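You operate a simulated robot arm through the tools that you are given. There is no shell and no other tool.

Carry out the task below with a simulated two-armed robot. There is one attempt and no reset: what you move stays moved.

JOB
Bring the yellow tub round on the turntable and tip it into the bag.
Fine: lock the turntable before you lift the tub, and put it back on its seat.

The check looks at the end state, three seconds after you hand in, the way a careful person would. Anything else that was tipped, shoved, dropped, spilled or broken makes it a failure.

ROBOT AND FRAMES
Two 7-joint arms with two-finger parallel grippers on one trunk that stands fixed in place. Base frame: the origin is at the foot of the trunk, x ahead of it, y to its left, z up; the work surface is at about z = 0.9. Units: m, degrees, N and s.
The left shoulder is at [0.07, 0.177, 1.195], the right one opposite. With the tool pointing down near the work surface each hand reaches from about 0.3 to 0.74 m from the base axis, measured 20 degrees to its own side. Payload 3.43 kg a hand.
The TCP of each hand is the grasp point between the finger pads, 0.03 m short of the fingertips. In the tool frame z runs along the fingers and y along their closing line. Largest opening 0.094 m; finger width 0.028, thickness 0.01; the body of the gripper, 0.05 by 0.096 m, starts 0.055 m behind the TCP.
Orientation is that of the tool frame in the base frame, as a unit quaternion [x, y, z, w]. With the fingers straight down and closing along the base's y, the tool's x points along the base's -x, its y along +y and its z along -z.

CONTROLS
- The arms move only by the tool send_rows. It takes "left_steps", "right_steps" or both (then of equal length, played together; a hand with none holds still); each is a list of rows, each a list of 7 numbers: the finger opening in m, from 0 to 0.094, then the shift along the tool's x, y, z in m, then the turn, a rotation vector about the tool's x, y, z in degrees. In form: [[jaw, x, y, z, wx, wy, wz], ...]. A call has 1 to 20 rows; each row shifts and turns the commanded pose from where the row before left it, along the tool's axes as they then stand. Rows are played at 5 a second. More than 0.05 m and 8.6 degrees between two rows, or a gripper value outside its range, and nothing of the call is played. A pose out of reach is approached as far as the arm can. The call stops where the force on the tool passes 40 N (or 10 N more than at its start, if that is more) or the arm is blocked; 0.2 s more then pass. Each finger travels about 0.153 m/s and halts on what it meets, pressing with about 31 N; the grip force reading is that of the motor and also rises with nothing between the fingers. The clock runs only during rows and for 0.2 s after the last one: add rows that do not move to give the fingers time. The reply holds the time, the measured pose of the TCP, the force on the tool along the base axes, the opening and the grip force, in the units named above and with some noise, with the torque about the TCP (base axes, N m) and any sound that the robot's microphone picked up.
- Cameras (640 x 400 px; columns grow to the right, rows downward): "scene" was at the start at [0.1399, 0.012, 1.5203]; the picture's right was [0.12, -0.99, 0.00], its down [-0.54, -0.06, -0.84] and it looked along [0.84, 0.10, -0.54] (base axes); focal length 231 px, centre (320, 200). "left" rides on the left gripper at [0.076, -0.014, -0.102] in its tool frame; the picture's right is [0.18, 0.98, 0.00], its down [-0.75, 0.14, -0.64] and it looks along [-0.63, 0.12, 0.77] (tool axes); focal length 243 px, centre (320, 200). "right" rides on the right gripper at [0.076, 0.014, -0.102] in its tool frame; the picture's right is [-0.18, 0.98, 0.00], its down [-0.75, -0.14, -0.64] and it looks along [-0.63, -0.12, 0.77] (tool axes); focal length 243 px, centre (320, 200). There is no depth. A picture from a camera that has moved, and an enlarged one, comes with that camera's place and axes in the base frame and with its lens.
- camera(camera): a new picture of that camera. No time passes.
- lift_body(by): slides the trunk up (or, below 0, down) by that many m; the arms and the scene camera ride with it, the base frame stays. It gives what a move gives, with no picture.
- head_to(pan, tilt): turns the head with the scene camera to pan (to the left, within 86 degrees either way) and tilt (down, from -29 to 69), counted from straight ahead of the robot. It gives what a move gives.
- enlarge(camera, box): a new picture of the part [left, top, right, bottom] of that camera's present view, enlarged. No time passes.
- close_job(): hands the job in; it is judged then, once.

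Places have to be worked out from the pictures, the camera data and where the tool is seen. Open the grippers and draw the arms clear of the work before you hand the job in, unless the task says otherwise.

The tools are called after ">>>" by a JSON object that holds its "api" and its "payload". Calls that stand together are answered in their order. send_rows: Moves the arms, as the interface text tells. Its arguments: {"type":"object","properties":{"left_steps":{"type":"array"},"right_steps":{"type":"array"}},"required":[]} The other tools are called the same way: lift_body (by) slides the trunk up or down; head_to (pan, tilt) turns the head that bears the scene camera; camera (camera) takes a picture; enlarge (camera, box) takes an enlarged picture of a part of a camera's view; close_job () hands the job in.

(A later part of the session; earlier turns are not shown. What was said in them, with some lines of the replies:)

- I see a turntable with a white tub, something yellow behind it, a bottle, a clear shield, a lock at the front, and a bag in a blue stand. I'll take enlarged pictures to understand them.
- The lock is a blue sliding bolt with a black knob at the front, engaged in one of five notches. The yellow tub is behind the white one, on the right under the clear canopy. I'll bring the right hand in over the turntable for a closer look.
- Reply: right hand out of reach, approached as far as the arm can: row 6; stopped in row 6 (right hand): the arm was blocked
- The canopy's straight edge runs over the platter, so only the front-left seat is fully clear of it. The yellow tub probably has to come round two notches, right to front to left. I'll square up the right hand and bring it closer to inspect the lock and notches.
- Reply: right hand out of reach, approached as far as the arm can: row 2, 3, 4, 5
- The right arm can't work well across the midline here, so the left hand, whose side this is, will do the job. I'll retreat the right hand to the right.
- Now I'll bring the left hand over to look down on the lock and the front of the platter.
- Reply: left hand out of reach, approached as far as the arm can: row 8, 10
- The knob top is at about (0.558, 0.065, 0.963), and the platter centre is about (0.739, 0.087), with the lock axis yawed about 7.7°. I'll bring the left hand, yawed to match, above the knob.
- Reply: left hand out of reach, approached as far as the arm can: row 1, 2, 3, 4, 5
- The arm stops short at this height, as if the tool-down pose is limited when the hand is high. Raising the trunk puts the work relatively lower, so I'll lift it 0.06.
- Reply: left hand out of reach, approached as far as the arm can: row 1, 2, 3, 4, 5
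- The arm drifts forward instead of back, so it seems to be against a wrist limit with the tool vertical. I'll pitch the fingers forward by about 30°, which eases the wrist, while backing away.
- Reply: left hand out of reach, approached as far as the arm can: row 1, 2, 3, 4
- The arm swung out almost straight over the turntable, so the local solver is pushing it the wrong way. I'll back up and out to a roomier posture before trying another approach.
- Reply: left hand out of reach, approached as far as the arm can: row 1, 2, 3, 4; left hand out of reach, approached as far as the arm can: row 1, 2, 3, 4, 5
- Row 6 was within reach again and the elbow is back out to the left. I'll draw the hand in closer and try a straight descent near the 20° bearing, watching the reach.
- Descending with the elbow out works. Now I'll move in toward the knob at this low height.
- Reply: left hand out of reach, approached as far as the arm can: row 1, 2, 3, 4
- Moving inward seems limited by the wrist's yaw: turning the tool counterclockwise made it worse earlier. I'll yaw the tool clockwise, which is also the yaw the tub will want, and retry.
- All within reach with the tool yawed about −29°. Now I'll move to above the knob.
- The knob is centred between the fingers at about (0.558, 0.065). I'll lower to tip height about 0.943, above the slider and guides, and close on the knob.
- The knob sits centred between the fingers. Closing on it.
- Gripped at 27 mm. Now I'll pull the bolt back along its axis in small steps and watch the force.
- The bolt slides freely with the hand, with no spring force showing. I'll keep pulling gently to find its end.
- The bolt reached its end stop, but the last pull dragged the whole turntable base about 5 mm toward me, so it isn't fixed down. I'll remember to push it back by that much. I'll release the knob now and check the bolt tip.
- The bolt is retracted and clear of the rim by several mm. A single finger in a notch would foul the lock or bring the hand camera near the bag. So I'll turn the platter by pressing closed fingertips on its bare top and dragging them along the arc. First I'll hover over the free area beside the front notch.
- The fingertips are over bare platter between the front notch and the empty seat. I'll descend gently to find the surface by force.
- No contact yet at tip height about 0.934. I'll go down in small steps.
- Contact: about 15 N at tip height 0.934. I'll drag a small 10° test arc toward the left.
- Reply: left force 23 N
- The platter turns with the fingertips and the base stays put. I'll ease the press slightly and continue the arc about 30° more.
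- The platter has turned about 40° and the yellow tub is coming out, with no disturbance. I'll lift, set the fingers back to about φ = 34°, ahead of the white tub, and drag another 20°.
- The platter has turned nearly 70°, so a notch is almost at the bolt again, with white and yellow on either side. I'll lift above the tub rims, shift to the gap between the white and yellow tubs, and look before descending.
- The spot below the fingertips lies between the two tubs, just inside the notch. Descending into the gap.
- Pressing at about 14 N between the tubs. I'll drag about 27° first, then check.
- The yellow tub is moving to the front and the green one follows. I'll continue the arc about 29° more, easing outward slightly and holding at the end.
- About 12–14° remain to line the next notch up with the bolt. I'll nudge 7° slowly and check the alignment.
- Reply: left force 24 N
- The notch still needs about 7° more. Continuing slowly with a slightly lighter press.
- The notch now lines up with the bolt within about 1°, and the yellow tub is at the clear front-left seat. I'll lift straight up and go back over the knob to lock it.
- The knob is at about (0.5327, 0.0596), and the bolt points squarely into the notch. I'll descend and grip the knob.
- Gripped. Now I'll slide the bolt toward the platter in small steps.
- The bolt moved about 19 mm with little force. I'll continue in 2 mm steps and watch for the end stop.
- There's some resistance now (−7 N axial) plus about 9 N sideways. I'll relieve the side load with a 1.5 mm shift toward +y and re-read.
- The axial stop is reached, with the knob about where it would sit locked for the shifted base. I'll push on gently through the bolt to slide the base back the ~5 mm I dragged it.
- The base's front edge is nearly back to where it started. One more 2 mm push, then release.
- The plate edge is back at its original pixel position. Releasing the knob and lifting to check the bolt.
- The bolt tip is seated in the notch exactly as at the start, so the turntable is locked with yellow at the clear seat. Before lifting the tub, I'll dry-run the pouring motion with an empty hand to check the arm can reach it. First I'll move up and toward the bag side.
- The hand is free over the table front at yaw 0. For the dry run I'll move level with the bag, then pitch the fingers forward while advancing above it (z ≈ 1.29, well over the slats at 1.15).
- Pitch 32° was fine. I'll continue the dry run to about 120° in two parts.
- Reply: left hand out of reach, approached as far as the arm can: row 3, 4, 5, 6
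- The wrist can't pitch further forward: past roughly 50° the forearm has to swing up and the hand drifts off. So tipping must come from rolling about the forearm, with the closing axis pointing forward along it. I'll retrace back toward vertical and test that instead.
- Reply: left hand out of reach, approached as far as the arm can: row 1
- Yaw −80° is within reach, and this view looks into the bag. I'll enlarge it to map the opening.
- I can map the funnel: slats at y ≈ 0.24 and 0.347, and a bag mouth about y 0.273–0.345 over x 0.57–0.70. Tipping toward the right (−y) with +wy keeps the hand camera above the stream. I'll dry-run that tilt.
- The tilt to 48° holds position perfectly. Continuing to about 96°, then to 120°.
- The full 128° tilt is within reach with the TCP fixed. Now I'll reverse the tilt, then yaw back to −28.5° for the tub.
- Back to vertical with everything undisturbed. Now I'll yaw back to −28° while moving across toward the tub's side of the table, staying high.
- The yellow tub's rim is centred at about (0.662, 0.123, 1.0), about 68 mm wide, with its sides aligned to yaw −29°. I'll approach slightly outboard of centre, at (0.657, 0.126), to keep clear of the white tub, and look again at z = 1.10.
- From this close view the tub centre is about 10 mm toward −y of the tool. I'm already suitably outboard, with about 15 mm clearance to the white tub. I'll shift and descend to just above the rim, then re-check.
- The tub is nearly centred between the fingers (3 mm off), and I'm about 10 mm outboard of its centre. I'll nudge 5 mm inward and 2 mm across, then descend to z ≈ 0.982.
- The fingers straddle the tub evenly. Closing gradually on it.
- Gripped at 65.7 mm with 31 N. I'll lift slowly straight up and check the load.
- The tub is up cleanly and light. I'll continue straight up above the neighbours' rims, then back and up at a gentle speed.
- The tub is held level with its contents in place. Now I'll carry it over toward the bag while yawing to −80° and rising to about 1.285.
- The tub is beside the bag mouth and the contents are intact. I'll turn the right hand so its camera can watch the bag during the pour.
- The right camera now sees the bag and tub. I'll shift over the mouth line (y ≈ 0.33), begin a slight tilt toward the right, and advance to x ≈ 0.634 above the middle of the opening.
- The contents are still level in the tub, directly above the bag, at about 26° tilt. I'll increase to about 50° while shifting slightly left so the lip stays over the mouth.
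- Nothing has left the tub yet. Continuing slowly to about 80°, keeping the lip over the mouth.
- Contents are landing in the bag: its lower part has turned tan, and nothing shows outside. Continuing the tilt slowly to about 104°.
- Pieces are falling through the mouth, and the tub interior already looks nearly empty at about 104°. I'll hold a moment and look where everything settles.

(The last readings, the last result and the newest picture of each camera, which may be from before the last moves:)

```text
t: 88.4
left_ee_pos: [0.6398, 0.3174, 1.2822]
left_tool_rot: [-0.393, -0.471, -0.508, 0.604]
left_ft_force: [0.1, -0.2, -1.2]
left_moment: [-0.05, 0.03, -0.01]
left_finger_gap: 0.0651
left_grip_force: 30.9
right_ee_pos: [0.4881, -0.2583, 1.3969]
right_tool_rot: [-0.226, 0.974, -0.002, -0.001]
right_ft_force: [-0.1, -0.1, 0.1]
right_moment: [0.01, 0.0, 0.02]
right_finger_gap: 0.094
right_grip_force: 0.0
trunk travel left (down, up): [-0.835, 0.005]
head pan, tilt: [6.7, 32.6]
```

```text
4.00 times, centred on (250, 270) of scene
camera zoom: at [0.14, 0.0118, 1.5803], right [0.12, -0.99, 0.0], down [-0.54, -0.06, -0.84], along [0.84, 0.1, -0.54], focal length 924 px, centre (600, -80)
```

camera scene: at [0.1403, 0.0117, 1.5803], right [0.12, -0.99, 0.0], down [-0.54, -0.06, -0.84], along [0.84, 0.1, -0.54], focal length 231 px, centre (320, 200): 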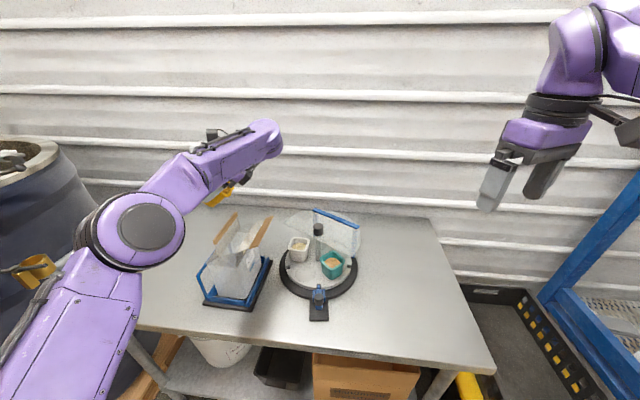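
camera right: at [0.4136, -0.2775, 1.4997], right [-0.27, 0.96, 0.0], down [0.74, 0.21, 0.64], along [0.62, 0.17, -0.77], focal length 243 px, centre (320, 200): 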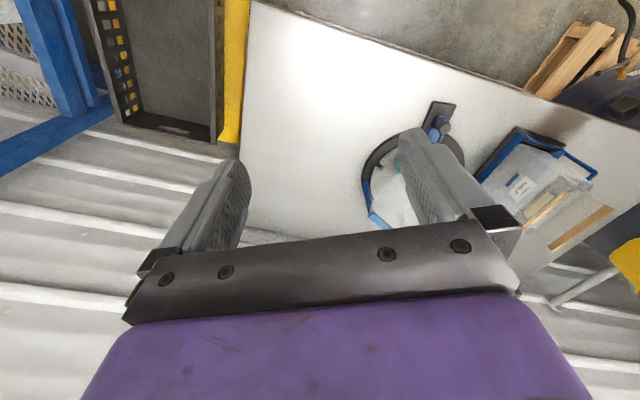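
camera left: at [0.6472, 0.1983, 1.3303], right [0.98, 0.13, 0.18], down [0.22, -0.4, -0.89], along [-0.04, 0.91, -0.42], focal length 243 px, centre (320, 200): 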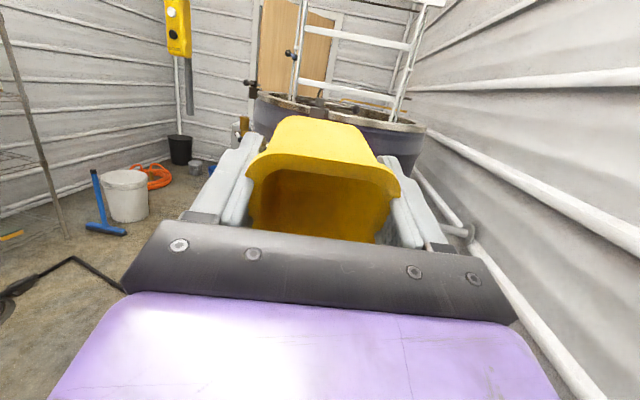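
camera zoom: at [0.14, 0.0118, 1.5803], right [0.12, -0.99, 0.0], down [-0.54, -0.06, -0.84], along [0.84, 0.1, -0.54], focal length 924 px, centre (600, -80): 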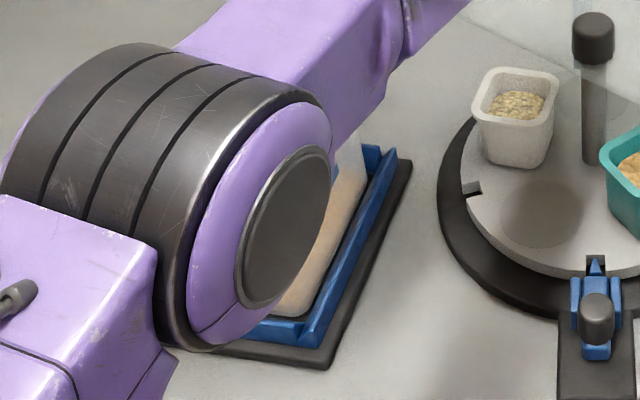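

The stream has stopped, everything settled inside the bag, and the table is clean. I'll tilt further to about 125° with a gentle shake to clear any remnants.

>>> {"api": "send_rows", "payload": {"left_steps": [[0.05, 0.0006, 0, -0.0021, 0, 3.5, 0], [0.05, 0.0007, 0, -0.0021, 0, 3.5, 0], [0.05, 0.0008, 0, -0.0021, 0, 3.5, 0], [0.05, 0.0009, 0, -0.002, 0, 3.5, 0], [0.05, 0.001, 0, -0.002, 0, 3.5, 0], [0.05, 0.0011, 0, -0.0019, 0, 3.5, 0], [0.05, 0, 0, 0, 0, -5, 0], [0.05, 0, 0, 0, 0, 5, 0], [0.05, 0, 0, 0, 0, -5, 0], [0.05, 0, 0, 0, 0, 5, 0], [0.05, 0, 0, 0, 0, 0, 0], [0.05, 0, 0, 0, 0, 0, 0]]}}

>>> {"api": "enlarge", "payload": {"camera": "right", "box": [480, 120, 640, 300]}}

>>> {"api": "enlarge", "payload": {"camera": "left", "box": [200, 90, 440, 260]}}

>>> {"api": "camera", "payload": {"camera": "scene"}}

```text
t: 91.0
left_ee_pos: [0.6421, 0.3059, 1.2815]
left_tool_rot: [-0.294, -0.353, -0.571, 0.68]
left_ft_force: [0.6, -0.8, 0.3]
left_moment: [-0.01, 0.03, -0.01]
left_finger_gap: 0.0654
left_grip_force: 31.3
right_ee_pos: [0.4882, -0.259, 1.3959]
right_tool_rot: [-0.226, 0.974, -0.002, 0.0]
right_ft_force: [0.1, -0.3, -0.1]
right_moment: [-0.01, 0.0, 0.01]
right_finger_gap: 0.094
right_grip_force: 0.0
trunk travel left (down, up): [-0.835, 0.005]
head pan, tilt: [6.7, 32.6]
```

```text
2.22 times, centred on (560, 210) of right
camera zoom: at [0.4134, -0.278, 1.4997], right [-0.27, 0.96, 0.0], down [0.74, 0.21, 0.64], along [0.62, 0.17, -0.77], focal length 539 px, centre (-213, 178)
```

zoom: 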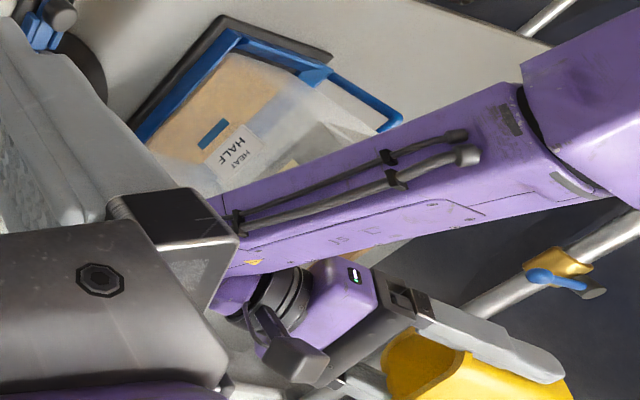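

```text
2.35 times, centred on (320, 175) of left
camera zoom: at [0.6499, 0.1769, 1.2845], right [0.99, 0.07, 0.15], down [0.16, -0.06, -0.99], along [-0.06, 1.0, -0.07], focal length 571 px, centre (320, 259)
```

zoom: 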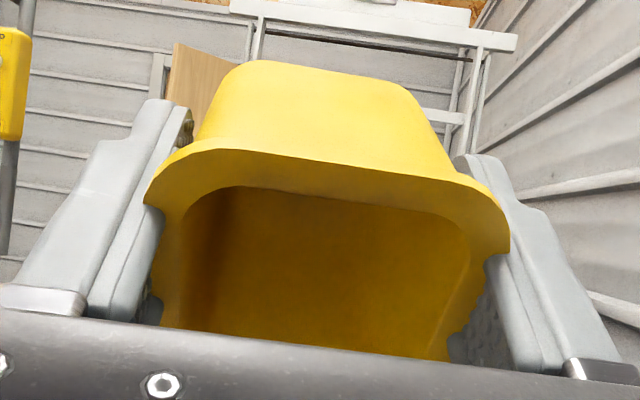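

```text
taken
camera scene: at [0.1399, 0.0116, 1.5803], right [0.12, -0.99, 0.0], down [-0.54, -0.06, -0.84], along [0.84, 0.1, -0.54], focal length 231 px, centre (320, 200)
```

scene: 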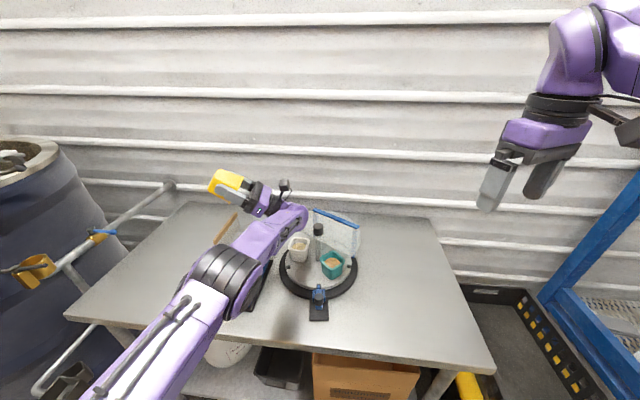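

>>> {"api": "enlarge", "payload": {"camera": "right", "box": [520, 190, 620, 270]}}

>>> {"api": "enlarge", "payload": {"camera": "scene", "box": [190, 150, 330, 290]}}

```text
5.00 times, centred on (570, 230) of right
camera zoom: at [0.4134, -0.278, 1.4997], right [-0.27, 0.96, 0.0], down [0.74, 0.21, 0.64], along [0.62, 0.17, -0.77], focal length 1213 px, centre (-930, 50)
```

zoom: 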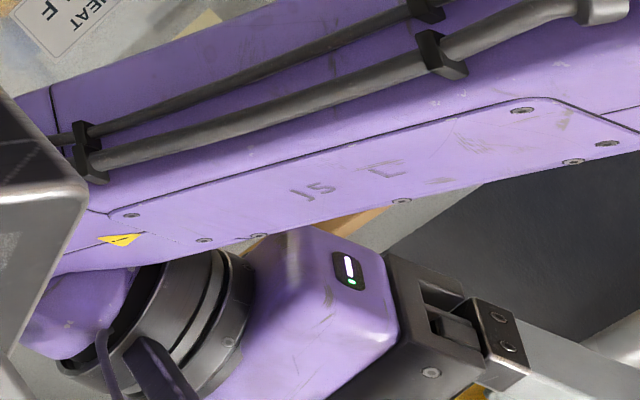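

```text
2.86 times, centred on (260, 220) of scene
camera zoom: at [0.1399, 0.0116, 1.5803], right [0.12, -0.99, 0.0], down [-0.54, -0.06, -0.84], along [0.84, 0.1, -0.54], focal length 660 px, centre (491, 143)
```

zoom: 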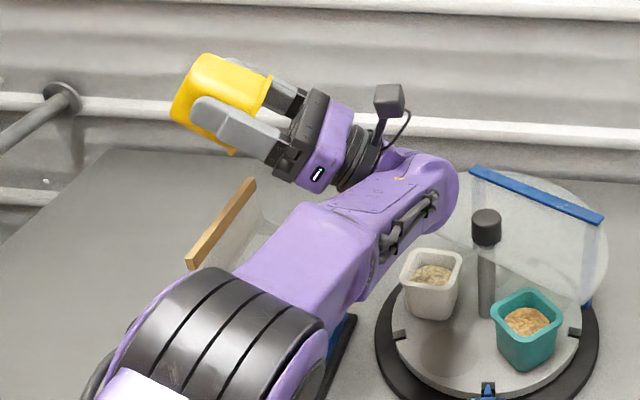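

That speck is only a warning sticker on the arm, and the tub is empty. Now I'll reverse the tilt along the same path.

>>> {"api": "send_rows", "payload": {"left_steps": [[0.05, -0.0019, 0, 0.0027, 0, -5, 0], [0.05, -0.0017, 0, 0.0029, 0, -5, 0], [0.05, -0.0014, 0, 0.003, 0, -5, 0], [0.05, -0.0011, 0, 0.0031, 0, -5, 0], [0.05, -0.0009, 0, 0.0032, 0, -5, 0], [0.05, -0.0006, 0, 0.0032, 0, -5, 0], [0.05, -0.0003, 0, 0.0033, 0, -5, 0], [0.05, 0, 0, 0.0033, 0, -5, 0], [0.05, 0.0003, 0, 0.0033, 0, -5, 0], [0.05, 0, 0, 0, 0, -7.7, 0], [0.05, 0, 0, 0, 0, -7.7, 0], [0.05, 0, 0, 0, 0, -7.7, 0], [0.05, 0, 0, 0, 0, -7.7, 0], [0.05, 0, 0, 0, 0, -7.7, 0], [0.05, 0, 0, 0, 0, -7.7, 0], [0.05, 0, 0, 0, 0, -7.7, 0]]}}

>>> {"api": "camera", "payload": {"camera": "left"}}

>>> {"api": "enlarge", "payload": {"camera": "right", "box": [480, 120, 640, 300]}}

>>> {"api": "enlarge", "payload": {"camera": "scene", "box": [180, 190, 300, 320]}}

```text
t: 94.4
left_ee_pos: [0.6358, 0.3364, 1.2813]
left_tool_rot: [0.625, 0.747, 0.148, -0.173]
left_ft_force: [1.5, 0.1, -1.0]
left_moment: [-0.02, 0.01, -0.01]
left_finger_gap: 0.0654
left_grip_force: 31.6
right_ee_pos: [0.4873, -0.2567, 1.398]
right_tool_rot: [-0.227, 0.974, -0.002, -0.001]
right_ft_force: [0.4, 0.0, 1.1]
right_moment: [0.01, 0.03, 0.01]
right_finger_gap: 0.0941
right_grip_force: 0.0
trunk travel left (down, up): [-0.835, 0.005]
head pan, tilt: [6.7, 32.6]
```

```text
taken
camera left: at [0.6173, 0.3556, 1.4068], right [0.94, 0.33, 0.09], down [0.31, -0.92, 0.24], along [0.16, -0.2, -0.97], focal length 243 px, centre (320, 200)
```

left: 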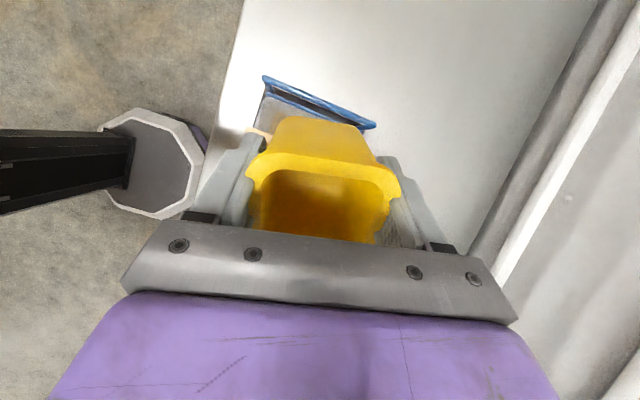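

```text
2.22 times, centred on (560, 210) of right
camera zoom: at [0.4132, -0.2765, 1.5001], right [-0.27, 0.96, -0.01], down [0.74, 0.21, 0.64], along [0.62, 0.17, -0.77], focal length 539 px, centre (-213, 178)
```

zoom: 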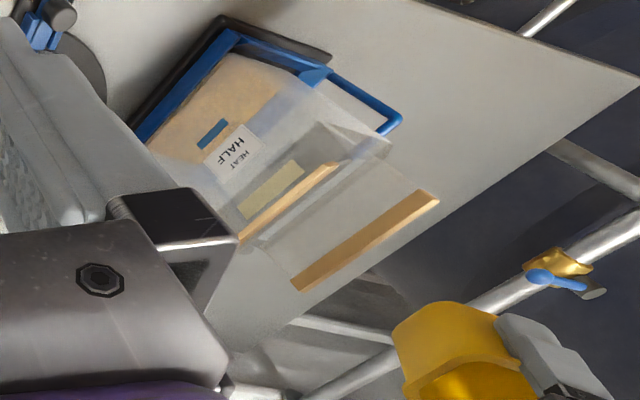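

```text
3.08 times, centred on (240, 255) of scene
camera zoom: at [0.1396, 0.0131, 1.5803], right [0.12, -0.99, 0.0], down [-0.54, -0.06, -0.84], along [0.84, 0.1, -0.54], focal length 711 px, centre (566, 31)
```

zoom: 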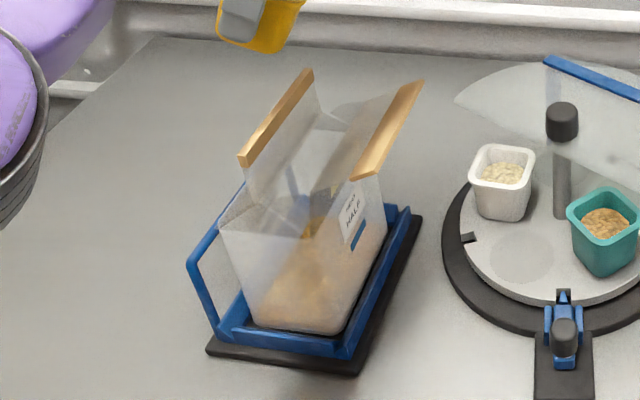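

The contents are in the bag, and the table and bag are undisturbed. Now I'll level the empty tub and back out from over the bag.

>>> {"api": "send_rows", "payload": {"left_steps": [[0.05, 0.0015, -0.009, 0.0006, 0, -1.5, 0], [0.05, 0.0015, -0.009, 0.0006, 0, -1.5, 0], [0.05, 0.0015, -0.009, 0.0005, 0, -1.5, 0], [0.05, 0.0015, -0.009, 0.0005, 0, -1.5, 0], [0.05, 0.0015, -0.009, 0.0004, 0, -1.5, 0], [0.05, 0.0015, -0.009, 0.0004, 0, -1.5, 0], [0.05, 0, 0, 0, 0, -5.8, 0], [0.05, 0, 0, 0, 0, -5.8, 0], [0.05, 0, 0, 0, 0, -5.8, 0], [0.05, -0.0158, -0.0027, -0.004, 0, 0, 0], [0.05, -0.0158, -0.0027, -0.004, 0, 0, 0]]}}

```text
t: 96.8
left_ee_pos: [0.5809, 0.3007, 1.2902]
left_tool_rot: [0.642, 0.766, 0.002, 0.0]
left_ft_force: [0.9, 0.1, -0.5]
left_moment: [0.01, 0.03, 0.0]
left_finger_gap: 0.0655
left_grip_force: 31.0
right_ee_pos: [0.4881, -0.2599, 1.3961]
right_tool_rot: [-0.227, 0.974, -0.002, -0.001]
right_ft_force: [0.4, -0.3, 0.0]
right_moment: [0.02, 0.01, -0.04]
right_finger_gap: 0.094
right_grip_force: 0.1
trunk travel left (down, up): [-0.835, 0.005]
head pan, tilt: [6.7, 32.6]
```

I'll correct the 1.3° residual tilt and carry the tub back along the same path toward its seat, yawing back to −28°.

>>> {"api": "send_rows", "payload": {"left_steps": [[0.05, 0, 0, 0, 0, 1.3, 0], [0.05, -0.0129, -0.0043, 0.0035, 0, 0, -3.7], [0.05, -0.0126, -0.0052, 0.0035, 0, 0, -3.7], [0.05, -0.0123, -0.006, 0.0035, 0, 0, -3.7], [0.05, -0.0119, -0.0068, 0.0035, 0, 0, -3.7], [0.05, -0.0114, -0.0075, 0.0035, 0, 0, -3.7], [0.05, -0.0109, -0.0082, 0.0035, 0, 0, -3.7], [0.05, -0.0103, -0.0089, 0.0035, 0, 0, -3.7], [0.05, -0.0097, -0.0096, 0.0035, 0, 0, -3.7], [0.05, -0.0091, -0.0102, 0.0035, 0, 0, -3.7], [0.05, -0.0084, -0.0107, 0.0035, 0, 0, -3.7], [0.05, -0.0077, -0.0113, 0.0035, 0, 0, -3.7], [0.05, -0.007, -0.0117, 0.0035, 0, 0, -3.7], [0.05, -0.0062, -0.0122, 0.0035, 0, 0, -3.7], [0.05, -0.0054, -0.0125, 0.0035, 0, 0, -3.7]]}}

>>> {"api": "camera", "payload": {"camera": "left"}}

>>> {"api": "camera", "payload": {"camera": "scene"}}

```text
t: 100.0
left_ee_pos: [0.5544, 0.1133, 1.238]
left_tool_rot: [0.242, 0.97, 0.011, -0.004]
left_ft_force: [0.3, -0.5, 0.2]
left_moment: [0.02, -0.04, 0.0]
left_finger_gap: 0.0651
left_grip_force: 31.1
right_ee_pos: [0.4883, -0.2582, 1.3963]
right_tool_rot: [-0.227, 0.974, -0.002, -0.001]
right_ft_force: [0.2, -0.2, -1.1]
right_moment: [-0.01, 0.01, 0.0]
right_finger_gap: 0.0939
right_grip_force: 0.1
trunk travel left (down, up): [-0.835, 0.005]
head pan, tilt: [6.7, 32.6]
```

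```text
taken
camera left: at [0.4806, 0.1347, 1.3411], right [0.3, 0.95, 0.02], down [0.73, -0.25, 0.64], along [0.61, -0.17, -0.77], focal length 243 px, centre (320, 200)
```

left: 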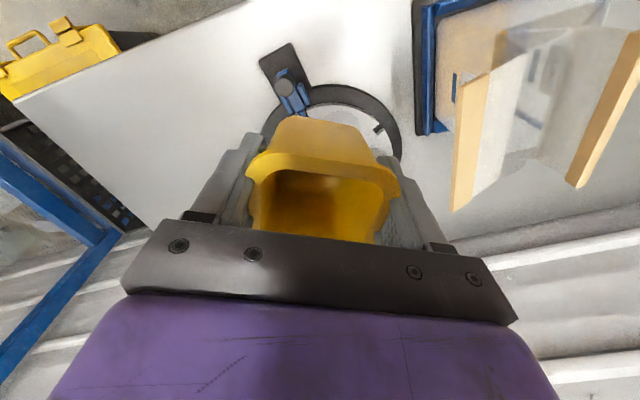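

```text
taken
camera scene: at [0.1401, 0.0111, 1.5803], right [0.12, -0.99, 0.0], down [-0.54, -0.06, -0.84], along [0.84, 0.1, -0.54], focal length 231 px, centre (320, 200)
```

scene: 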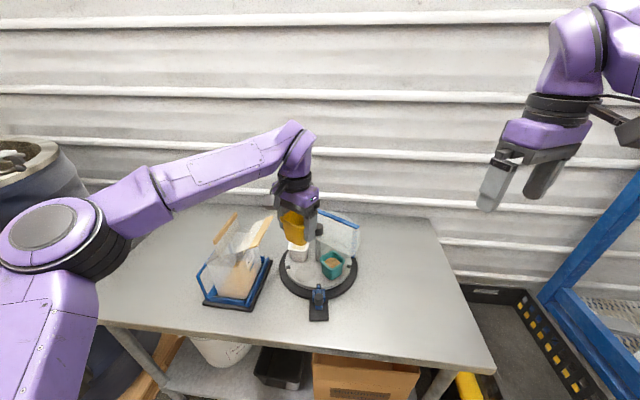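

The orientation matches the grasp. Now I'll move forward and down to hover above the seat.

>>> {"api": "send_rows", "payload": {"left_steps": [[0.05, -0.01433, 0.00895, 0.02467, 0, 0, 0], [0.05, -0.01433, 0.00895, 0.02467, 0, 0, 0], [0.05, -0.01433, 0.00895, 0.02467, 0, 0, 0], [0.05, -0.01433, 0.00895, 0.02467, 0, 0, 0], [0.05, -0.01433, 0.00895, 0.02467, 0, 0, 0], [0.05, -0.01433, 0.00895, 0.02467, 0, 0, 0], [0.05, 0, 0, 0, 0, 0, 0], [0.05, 0, 0, 0, 0, 0, 0]]}}

>>> {"api": "camera", "payload": {"camera": "left"}}

>>> {"api": "enlarge", "payload": {"camera": "scene", "box": [270, 206, 370, 306]}}

```text
t: 101.8
left_ee_pos: [0.6521, 0.1234, 1.0886]
left_tool_rot: [0.243, 0.97, 0.011, -0.004]
left_ft_force: [0.5, -0.3, -0.1]
left_moment: [0.0, 0.02, -0.01]
left_finger_gap: 0.065
left_grip_force: 30.9
right_ee_pos: [0.4871, -0.2578, 1.3974]
right_tool_rot: [-0.227, 0.974, -0.003, 0.0]
right_ft_force: [0.2, -0.3, -0.3]
right_moment: [0.01, 0.01, 0.02]
right_finger_gap: 0.0937
right_grip_force: 0.1
trunk travel left (down, up): [-0.835, 0.005]
head pan, tilt: [6.7, 32.6]
```

```text
taken
camera left: at [0.5793, 0.1441, 1.1918], right [0.3, 0.95, 0.02], down [0.73, -0.25, 0.64], along [0.61, -0.18, -0.77], focal length 243 px, centre (320, 200)
```

left: 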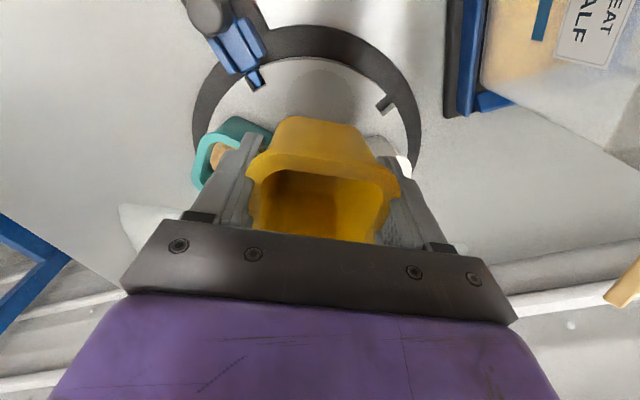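

```text
4.00 times, centred on (320, 256) of scene
camera zoom: at [0.1397, 0.0119, 1.5803], right [0.12, -0.99, 0.0], down [-0.54, -0.06, -0.84], along [0.84, 0.1, -0.54], focal length 924 px, centre (320, -24)
```

zoom: 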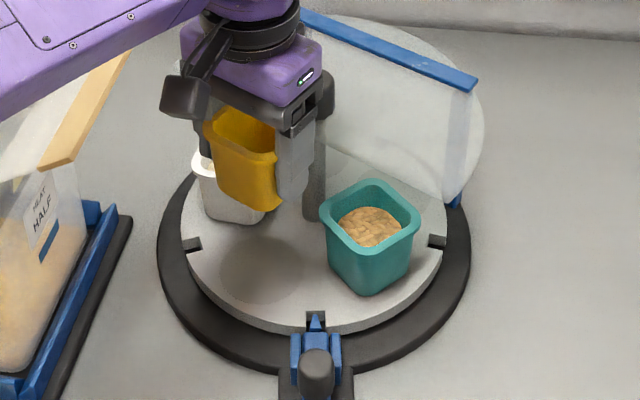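

>>> {"api": "send_rows", "payload": {"left_steps": [[0.05, -0.0026, 0.0014, 0.02, 0, 0, 0], [0.05, 0, 0, 0.025, 0, 0, 0], [0.05, 0, 0, 0.025, 0, 0, 0], [0.05, 0, 0, 0.015, 0, 0, 0], [0.05, 0, 0, 0, 0, 0, 0]]}}

>>> {"api": "camera", "payload": {"camera": "left"}}

>>> {"api": "enlarge", "payload": {"camera": "scene", "box": [270, 206, 370, 306]}}

```text
t: 103.0
left_ee_pos: [0.6573, 0.1255, 1.0034]
left_tool_rot: [0.243, 0.97, 0.011, -0.003]
left_ft_force: [0.4, 0.4, -0.5]
left_moment: [0.02, -0.02, 0.0]
left_finger_gap: 0.0652
left_grip_force: 30.9
right_ee_pos: [0.4864, -0.2591, 1.3968]
right_tool_rot: [-0.227, 0.974, -0.001, -0.001]
right_ft_force: [-0.7, -1.0, 0.2]
right_moment: [0.02, -0.03, 0.01]
right_finger_gap: 0.0939
right_grip_force: 0.0
trunk travel left (down, up): [-0.835, 0.005]
head pan, tilt: [6.7, 32.6]
```

```text
taken
camera left: at [0.5844, 0.1461, 1.1066], right [0.3, 0.95, 0.02], down [0.73, -0.25, 0.64], along [0.61, -0.17, -0.77], focal length 243 px, centre (320, 200)
```

left: 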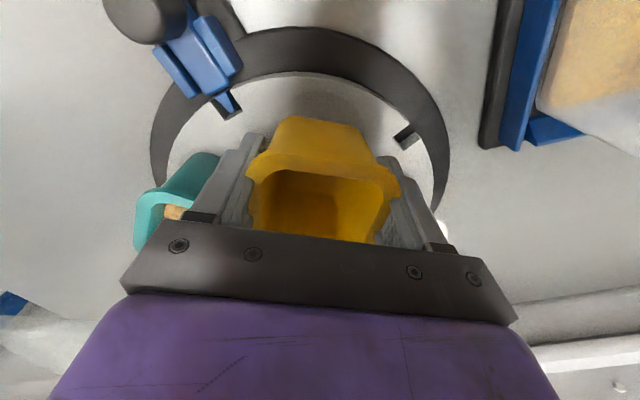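

```text
4.00 times, centred on (320, 256) of scene
camera zoom: at [0.1399, 0.0118, 1.5803], right [0.12, -0.99, 0.0], down [-0.54, -0.06, -0.84], along [0.84, 0.1, -0.54], focal length 924 px, centre (320, -24)
```

zoom: 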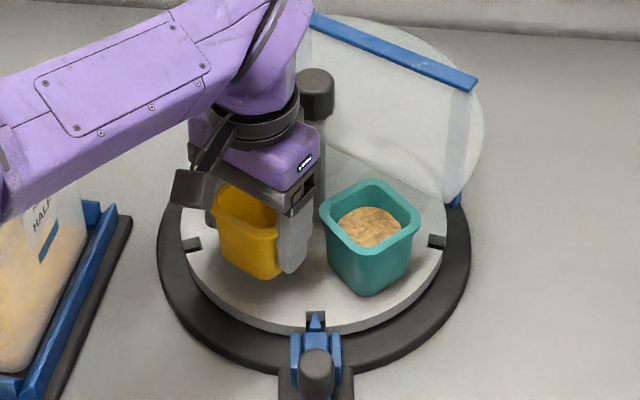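

Aligned with the grasp pose within about 2 mm. I'll lower the last bit slowly, watching the force.

>>> {"api": "send_rows", "payload": {"left_steps": [[0.05, 0.0012, -0.0006, 0.008, 0, 0, 0], [0.05, 0, 0, 0.008, 0, 0, 0], [0.05, 0, 0, 0, 0, 0, 0]]}}

>>> {"api": "camera", "payload": {"camera": "left"}}

```text
t: 103.8
left_ee_pos: [0.6556, 0.1263, 0.9876]
left_tool_rot: [0.242, 0.97, 0.012, -0.004]
left_ft_force: [0.3, 0.2, -1.1]
left_moment: [-0.03, -0.04, 0.03]
left_finger_gap: 0.0653
left_grip_force: 31.0
right_ee_pos: [0.4882, -0.2592, 1.3981]
right_tool_rot: [-0.227, 0.974, -0.002, 0.0]
right_ft_force: [0.2, 0.3, -1.1]
right_moment: [-0.01, -0.01, 0.02]
right_finger_gap: 0.0942
right_grip_force: 0.1
trunk travel left (down, up): [-0.835, 0.005]
head pan, tilt: [6.7, 32.6]
```

```text
taken
camera left: at [0.5827, 0.1468, 1.091], right [0.3, 0.95, 0.02], down [0.73, -0.25, 0.64], along [0.61, -0.17, -0.77], focal length 243 px, centre (320, 200)
```

left: 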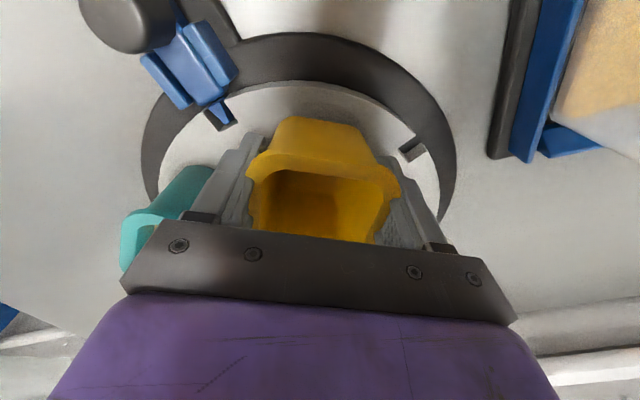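

>>> {"api": "send_rows", "payload": {"left_steps": [[0.05, 0, 0, 0.003, 0, 0, 0], [0.05, 0, 0, 0.002, 0, 0, 0], [0.05, 0, 0, 0.001, 0, 0, 0], [0.05, 0, 0, 0, 0, 0, 0]]}}

>>> {"api": "camera", "payload": {"camera": "left"}}

>>> {"api": "enlarge", "payload": {"camera": "scene", "box": [270, 206, 370, 306]}}

```text
t: 104.8
left_ee_pos: [0.6554, 0.1259, 0.9818]
left_tool_rot: [0.242, 0.97, 0.011, -0.004]
left_ft_force: [0.0, -0.8, -0.9]
left_moment: [0.02, 0.0, 0.01]
left_finger_gap: 0.0654
left_grip_force: 31.1
right_ee_pos: [0.4871, -0.2584, 1.3963]
right_tool_rot: [-0.227, 0.974, -0.002, -0.001]
right_ft_force: [0.4, 0.3, 0.2]
right_moment: [0.0, 0.0, 0.0]
right_finger_gap: 0.0937
right_grip_force: 0.2
trunk travel left (down, up): [-0.835, 0.005]
head pan, tilt: [6.7, 32.6]
```

```text
taken
camera left: at [0.5824, 0.1471, 1.085], right [0.3, 0.95, 0.02], down [0.73, -0.25, 0.64], along [0.61, -0.17, -0.77], focal length 243 px, centre (320, 200)
```

left: 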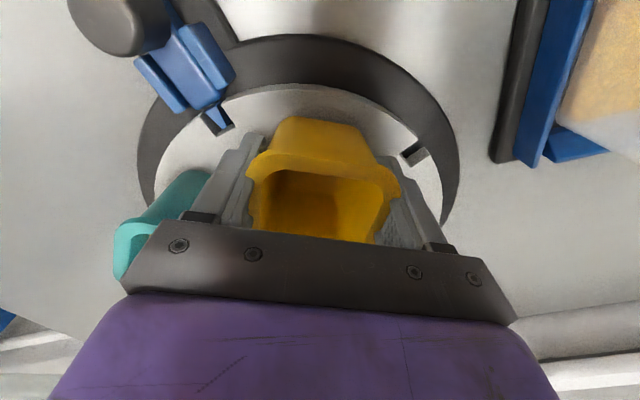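

```text
4.00 times, centred on (320, 256) of scene
camera zoom: at [0.1401, 0.0118, 1.5803], right [0.12, -0.99, 0.0], down [-0.54, -0.06, -0.84], along [0.84, 0.1, -0.54], focal length 924 px, centre (320, -24)
```

zoom: 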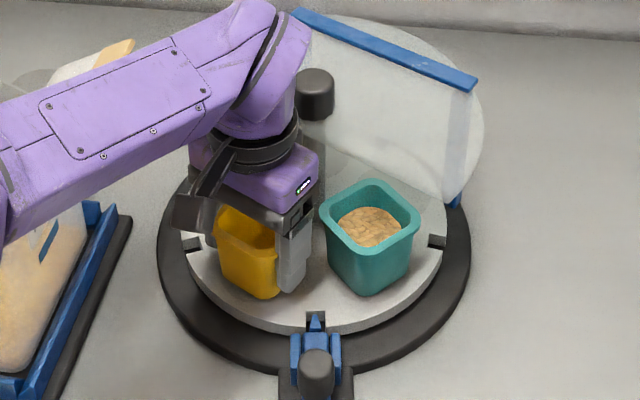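

The view matches the grasp picture landmark for landmark. I'll touch down with 1 mm steps.

>>> {"api": "send_rows", "payload": {"left_steps": [[0.05, 0, 0, 0.001, 0, 0, 0], [0.05, 0, 0, 0.0005, 0, 0, 0], [0.05, 0, 0, 0, 0, 0, 0]]}}

```text
t: 105.6
left_ee_pos: [0.6537, 0.1269, 0.9806]
left_tool_rot: [0.243, 0.97, 0.011, -0.003]
left_ft_force: [-1.1, -0.1, 2.5]
left_moment: [-0.06, 0.08, 0.03]
left_finger_gap: 0.065
left_grip_force: 31.3
right_ee_pos: [0.4872, -0.2594, 1.3955]
right_tool_rot: [-0.226, 0.974, -0.002, -0.001]
right_ft_force: [-0.6, -0.1, 0.1]
right_moment: [0.0, 0.01, -0.01]
right_finger_gap: 0.0939
right_grip_force: 0.1
trunk travel left (down, up): [-0.835, 0.005]
head pan, tilt: [6.7, 32.6]
```

The tub touches its seat (2.5 N). Opening slowly.

>>> {"api": "send_rows", "payload": {"left_steps": [[0.066, 0, 0, 0, 0, 0, 0], [0.07, 0, 0, 0, 0, 0, 0], [0.078, 0, 0, 0, 0, 0, 0], [0.086, 0, 0, 0, 0, 0, 0], [0.09, 0, 0, 0, 0, 0, 0], [0.09, 0, 0, 0, 0, 0, 0]]}}

>>> {"api": "camera", "payload": {"camera": "left"}}

>>> {"api": "enlarge", "payload": {"camera": "scene", "box": [270, 206, 370, 306]}}

```text
t: 107.0
left_ee_pos: [0.6547, 0.1271, 0.9805]
left_tool_rot: [0.243, 0.97, 0.011, -0.003]
left_ft_force: [-0.2, 0.8, -1.2]
left_moment: [0.02, 0.02, -0.02]
left_finger_gap: 0.0902
left_grip_force: 0.0
right_ee_pos: [0.4876, -0.2591, 1.397]
right_tool_rot: [-0.227, 0.974, -0.002, 0.0]
right_ft_force: [0.3, -0.5, -0.1]
right_moment: [-0.01, 0.01, -0.01]
right_finger_gap: 0.094
right_grip_force: 0.0
trunk travel left (down, up): [-0.835, 0.005]
head pan, tilt: [6.7, 32.6]
```

```text
taken
camera left: at [0.5818, 0.148, 1.0839], right [0.3, 0.95, 0.02], down [0.73, -0.25, 0.64], along [0.61, -0.17, -0.77], focal length 243 px, centre (320, 200)
```

left: 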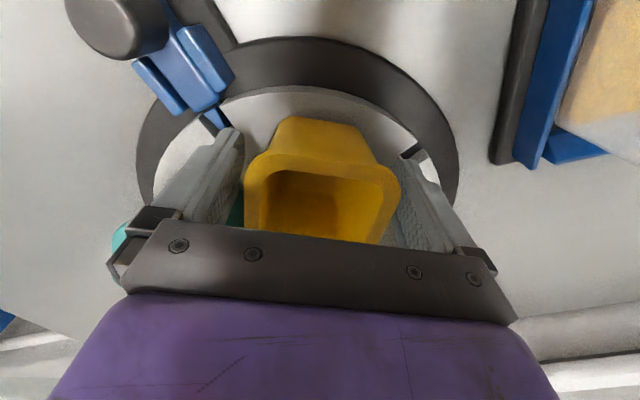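

```text
4.00 times, centred on (320, 256) of scene
camera zoom: at [0.14, 0.0118, 1.5803], right [0.12, -0.99, 0.0], down [-0.54, -0.06, -0.84], along [0.84, 0.1, -0.54], focal length 924 px, centre (320, -24)
```

zoom: 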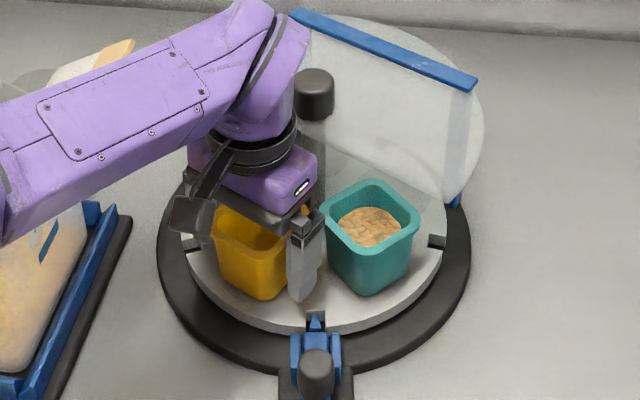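

The tub stands on its seat with both fingers clear. I'll lift the hand straight up between the tubs.

>>> {"api": "send_rows", "payload": {"left_steps": [[0.09, 0, 0, -0.02, 0, 0, 0], [0.09, 0, 0, -0.03, 0, 0, 0], [0.09, 0, 0, -0.03, 0, 0, 0], [0.09, 0, 0, -0.03, 0, 0, 0], [0.09, 0.02, 0, -0.03, 0, 0, 0]]}}

>>> {"api": "camera", "payload": {"camera": "left"}}

>>> {"api": "enlarge", "payload": {"camera": "left", "box": [220, 30, 420, 230]}}

>>> {"api": "enlarge", "payload": {"camera": "scene", "box": [270, 206, 370, 306]}}

```text
t: 108.2
left_ee_pos: [0.6338, 0.1328, 1.1196]
left_tool_rot: [0.242, 0.97, 0.01, -0.003]
left_ft_force: [-1.0, 0.2, 1.0]
left_moment: [0.01, 0.04, 0.02]
left_finger_gap: 0.09
left_grip_force: 0.0
right_ee_pos: [0.486, -0.2564, 1.3994]
right_tool_rot: [-0.227, 0.974, -0.003, 0.0]
right_ft_force: [-0.8, 1.0, 0.0]
right_moment: [-0.01, 0.04, 0.04]
right_finger_gap: 0.0938
right_grip_force: 0.1
trunk travel left (down, up): [-0.835, 0.005]
head pan, tilt: [6.7, 32.6]
```

```text
taken
camera left: at [0.562, 0.1549, 1.2233], right [0.3, 0.95, 0.02], down [0.73, -0.24, 0.64], along [0.61, -0.18, -0.77], focal length 243 px, centre (320, 200)
```

left: 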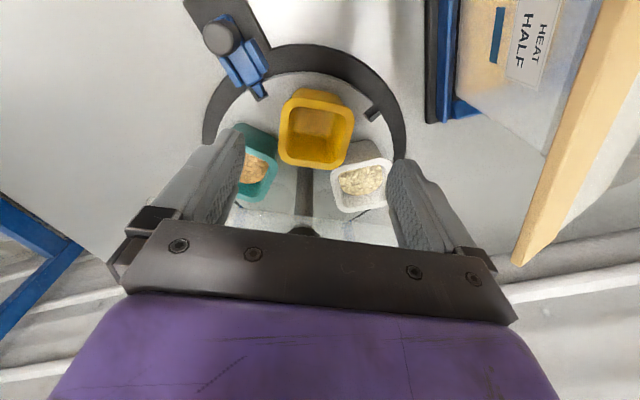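

```text
2.00 times, centred on (320, 130) of left
camera zoom: at [0.562, 0.1549, 1.2233], right [0.3, 0.95, 0.02], down [0.73, -0.24, 0.64], along [0.61, -0.18, -0.77], focal length 485 px, centre (320, 340)
```

zoom: 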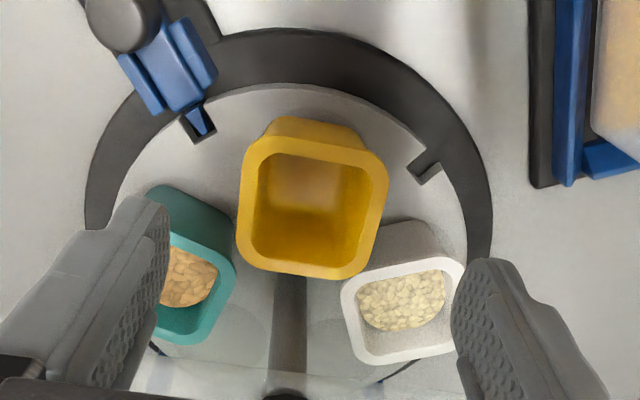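

```text
4.00 times, centred on (320, 256) of scene
camera zoom: at [0.1381, 0.0134, 1.5804], right [0.12, -0.99, 0.0], down [-0.53, -0.06, -0.84], along [0.84, 0.1, -0.54], focal length 924 px, centre (320, -24)
```

zoom: 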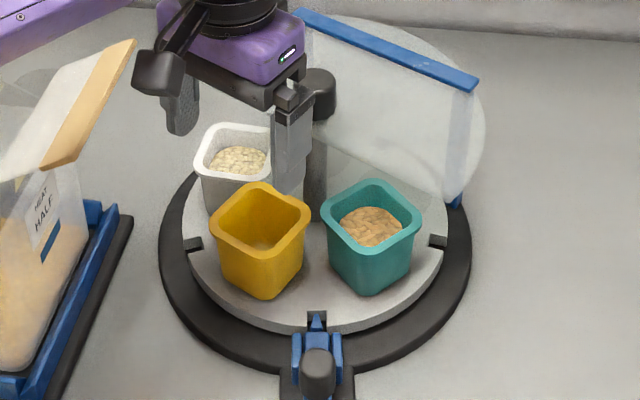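

The empty tub sits on its seat, the bolt is engaged, and the neighbours are undisturbed. I'll withdraw the left arm up and back, clear of the work.

>>> {"api": "send_rows", "payload": {"left_steps": [[0.09, 0.0176, -0.0117, -0.03, 0, 0, 0], [0.09, 0.0176, -0.0117, -0.03, 0, 0, 0], [0.09, 0.0176, -0.0117, -0.03, 0, 0, 0], [0.09, 0.0176, -0.0117, -0.03, 0, 0, 0], [0.094, 0.0284, 0.016, -0.0175, 0, 0, 0], [0.094, 0.0284, 0.016, -0.0175, 0, 0, 0], [0.094, 0.0284, 0.016, -0.0175, 0, 0, 0], [0.094, 0.0284, 0.016, -0.0175, 0, 0, 0], [0.094, 0.025, 0.015, -0.02, 0, 0, 0], [0.094, 0.025, 0.015, -0.02, 0, 0, 0]]}}

>>> {"api": "camera", "payload": {"camera": "scene"}}

>>> {"api": "enlarge", "payload": {"camera": "scene", "box": [180, 190, 380, 330]}}

>>> {"api": "camera", "payload": {"camera": "left"}}

>>> {"api": "camera", "payload": {"camera": "right"}}

```text
t: 110.4
left_ee_pos: [0.4505, 0.2803, 1.3531]
left_tool_rot: [0.244, 0.97, 0.011, -0.002]
left_ft_force: [-1.5, 0.1, -0.2]
left_moment: [0.0, 0.03, 0.02]
left_finger_gap: 0.094
left_grip_force: 0.1
right_ee_pos: [0.4864, -0.2575, 1.3976]
right_tool_rot: [-0.227, 0.974, -0.003, -0.001]
right_ft_force: [0.1, 0.2, -0.4]
right_moment: [-0.03, 0.01, -0.03]
right_finger_gap: 0.0939
right_grip_force: 0.1
trunk travel left (down, up): [-0.835, 0.005]
head pan, tilt: [6.7, 32.6]
```

```text
taken
camera scene: at [0.1382, 0.0127, 1.5804], right [0.12, -0.99, 0.0], down [-0.53, -0.06, -0.84], along [0.84, 0.1, -0.54], focal length 231 px, centre (320, 200)
```

scene: 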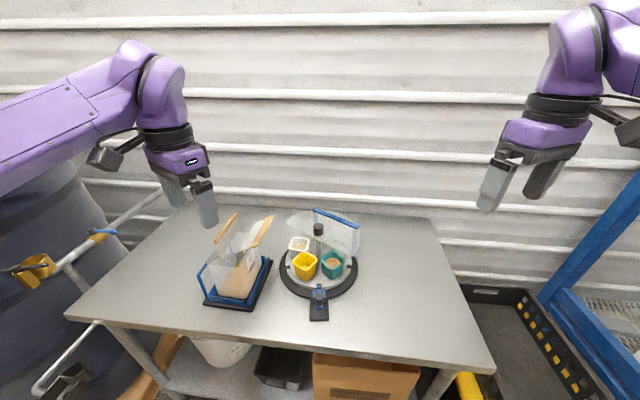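

```text
2.86 times, centred on (280, 260) of scene
camera zoom: at [0.1382, 0.0127, 1.5804], right [0.12, -0.99, 0.0], down [-0.53, -0.06, -0.84], along [0.84, 0.1, -0.54], focal length 660 px, centre (434, 29)
```

zoom: 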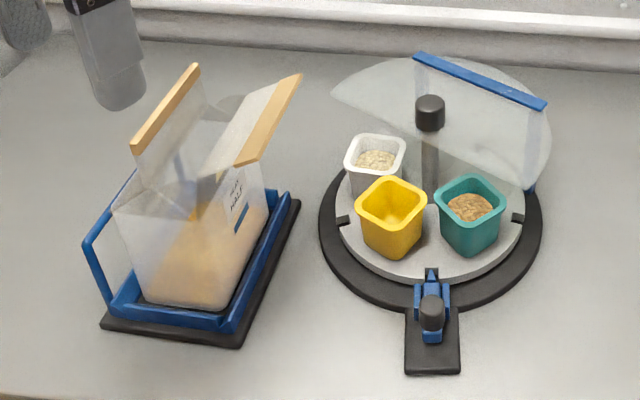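

```text
taken
camera left: at [0.3785, 0.3014, 1.4561], right [0.3, 0.95, 0.02], down [0.73, -0.25, 0.64], along [0.61, -0.18, -0.77], focal length 243 px, centre (320, 200)
```

left: 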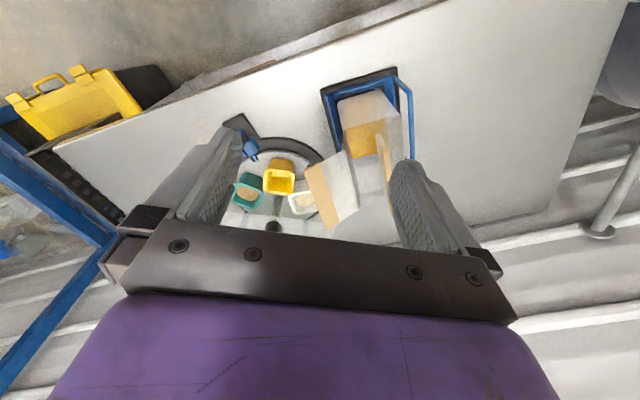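

```text
taken
camera right: at [0.4118, -0.277, 1.5004], right [-0.27, 0.96, -0.01], down [0.74, 0.21, 0.64], along [0.62, 0.17, -0.77], focal length 243 px, centre (320, 200)
```

right: 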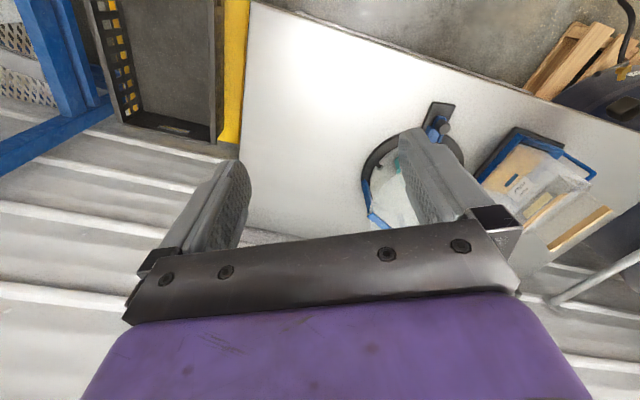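

Everything looks in order. I'll check the bag surroundings and the lock once more at higher magnification for any stray pieces.

>>> {"api": "enlarge", "payload": {"camera": "left", "box": [210, 50, 430, 250]}}

>>> {"api": "enlarge", "payload": {"camera": "scene", "box": [185, 200, 285, 320]}}

>>> {"api": "enlarge", "payload": {"camera": "scene", "box": [290, 250, 350, 326]}}

>>> {"api": "enlarge", "payload": {"camera": "right", "box": [440, 100, 640, 290]}}

```text
2.00 times, centred on (320, 150) of left
camera zoom: at [0.3785, 0.3014, 1.4561], right [0.3, 0.95, 0.02], down [0.73, -0.25, 0.64], along [0.61, -0.18, -0.77], focal length 485 px, centre (320, 300)
```

zoom: 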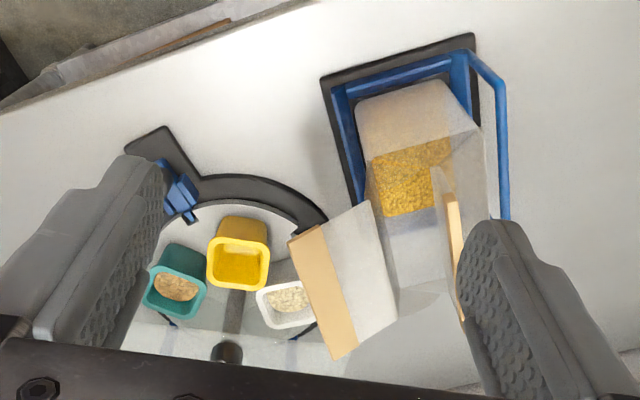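

```text
3.33 times, centred on (235, 260) of scene
camera zoom: at [0.1382, 0.0127, 1.5804], right [0.12, -0.99, 0.0], down [-0.53, -0.06, -0.84], along [0.84, 0.1, -0.54], focal length 770 px, centre (603, 0)
```

zoom: 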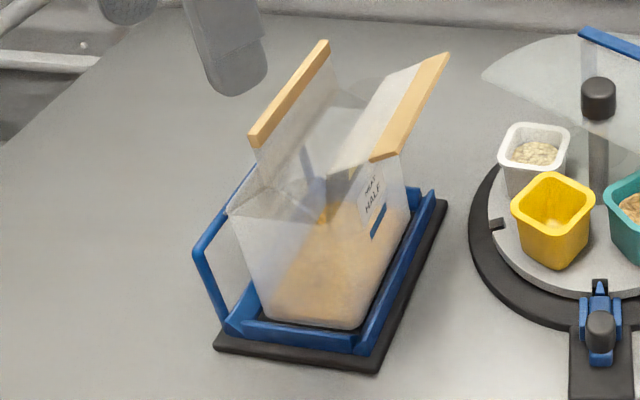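

```text
5.26 times, centred on (320, 288) of scene
camera zoom: at [0.1382, 0.0127, 1.5804], right [0.12, -0.99, 0.0], down [-0.53, -0.06, -0.84], along [0.84, 0.1, -0.54], focal length 1216 px, centre (320, -263)
```

zoom: 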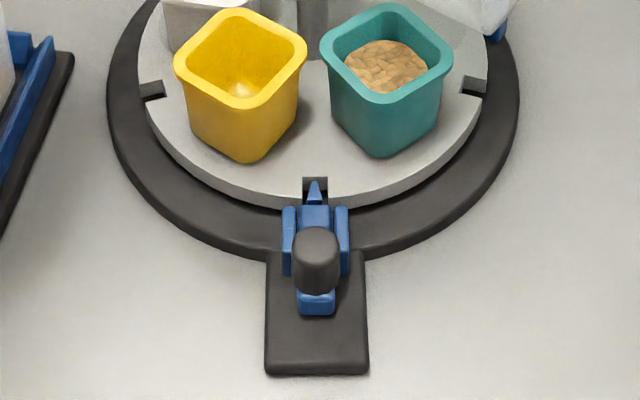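

```text
2.11 times, centred on (540, 195) of right
camera zoom: at [0.4118, -0.277, 1.5004], right [-0.27, 0.96, -0.01], down [0.74, 0.21, 0.64], along [0.62, 0.17, -0.77], focal length 511 px, centre (-143, 210)
```

zoom: 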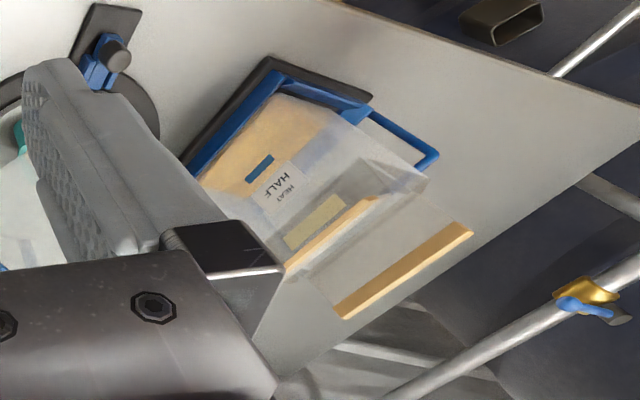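

The bag holds all the yellow contents and no stray pieces show on the table. The empty tub is back on its seat, the bolt is seated in its notch, and both grippers are open and clear. I'm handing the job in.

>>> {"api": "close_job", "payload": {}}

```text
The job is handed in.
```

The yellow tub's contents are in the bag. The empty tub is back on its seat, and I locked the turntable before lifting it. In the last pictures before handing in:

- **Spills:** I saw no stray pieces on the table or around the bag.
- **Other tubs and bag:** the white and green tubs are still on the turntable with their contents. The bag stands where it was.
- **Lock:** the bolt sits in its notch as it did at the start.
- **Arms:** both grippers are open and clear of the work.

While pulling the lock back, I dragged the turntable base about 5 mm toward the robot. I pushed it back afterwards, and its front edge lines up with the starting picture again, as near as I can measure.

The bag has a printed label that appears to read "HEAT HALF". I took it as part of the bag and tipped in the whole tub, as the job said.
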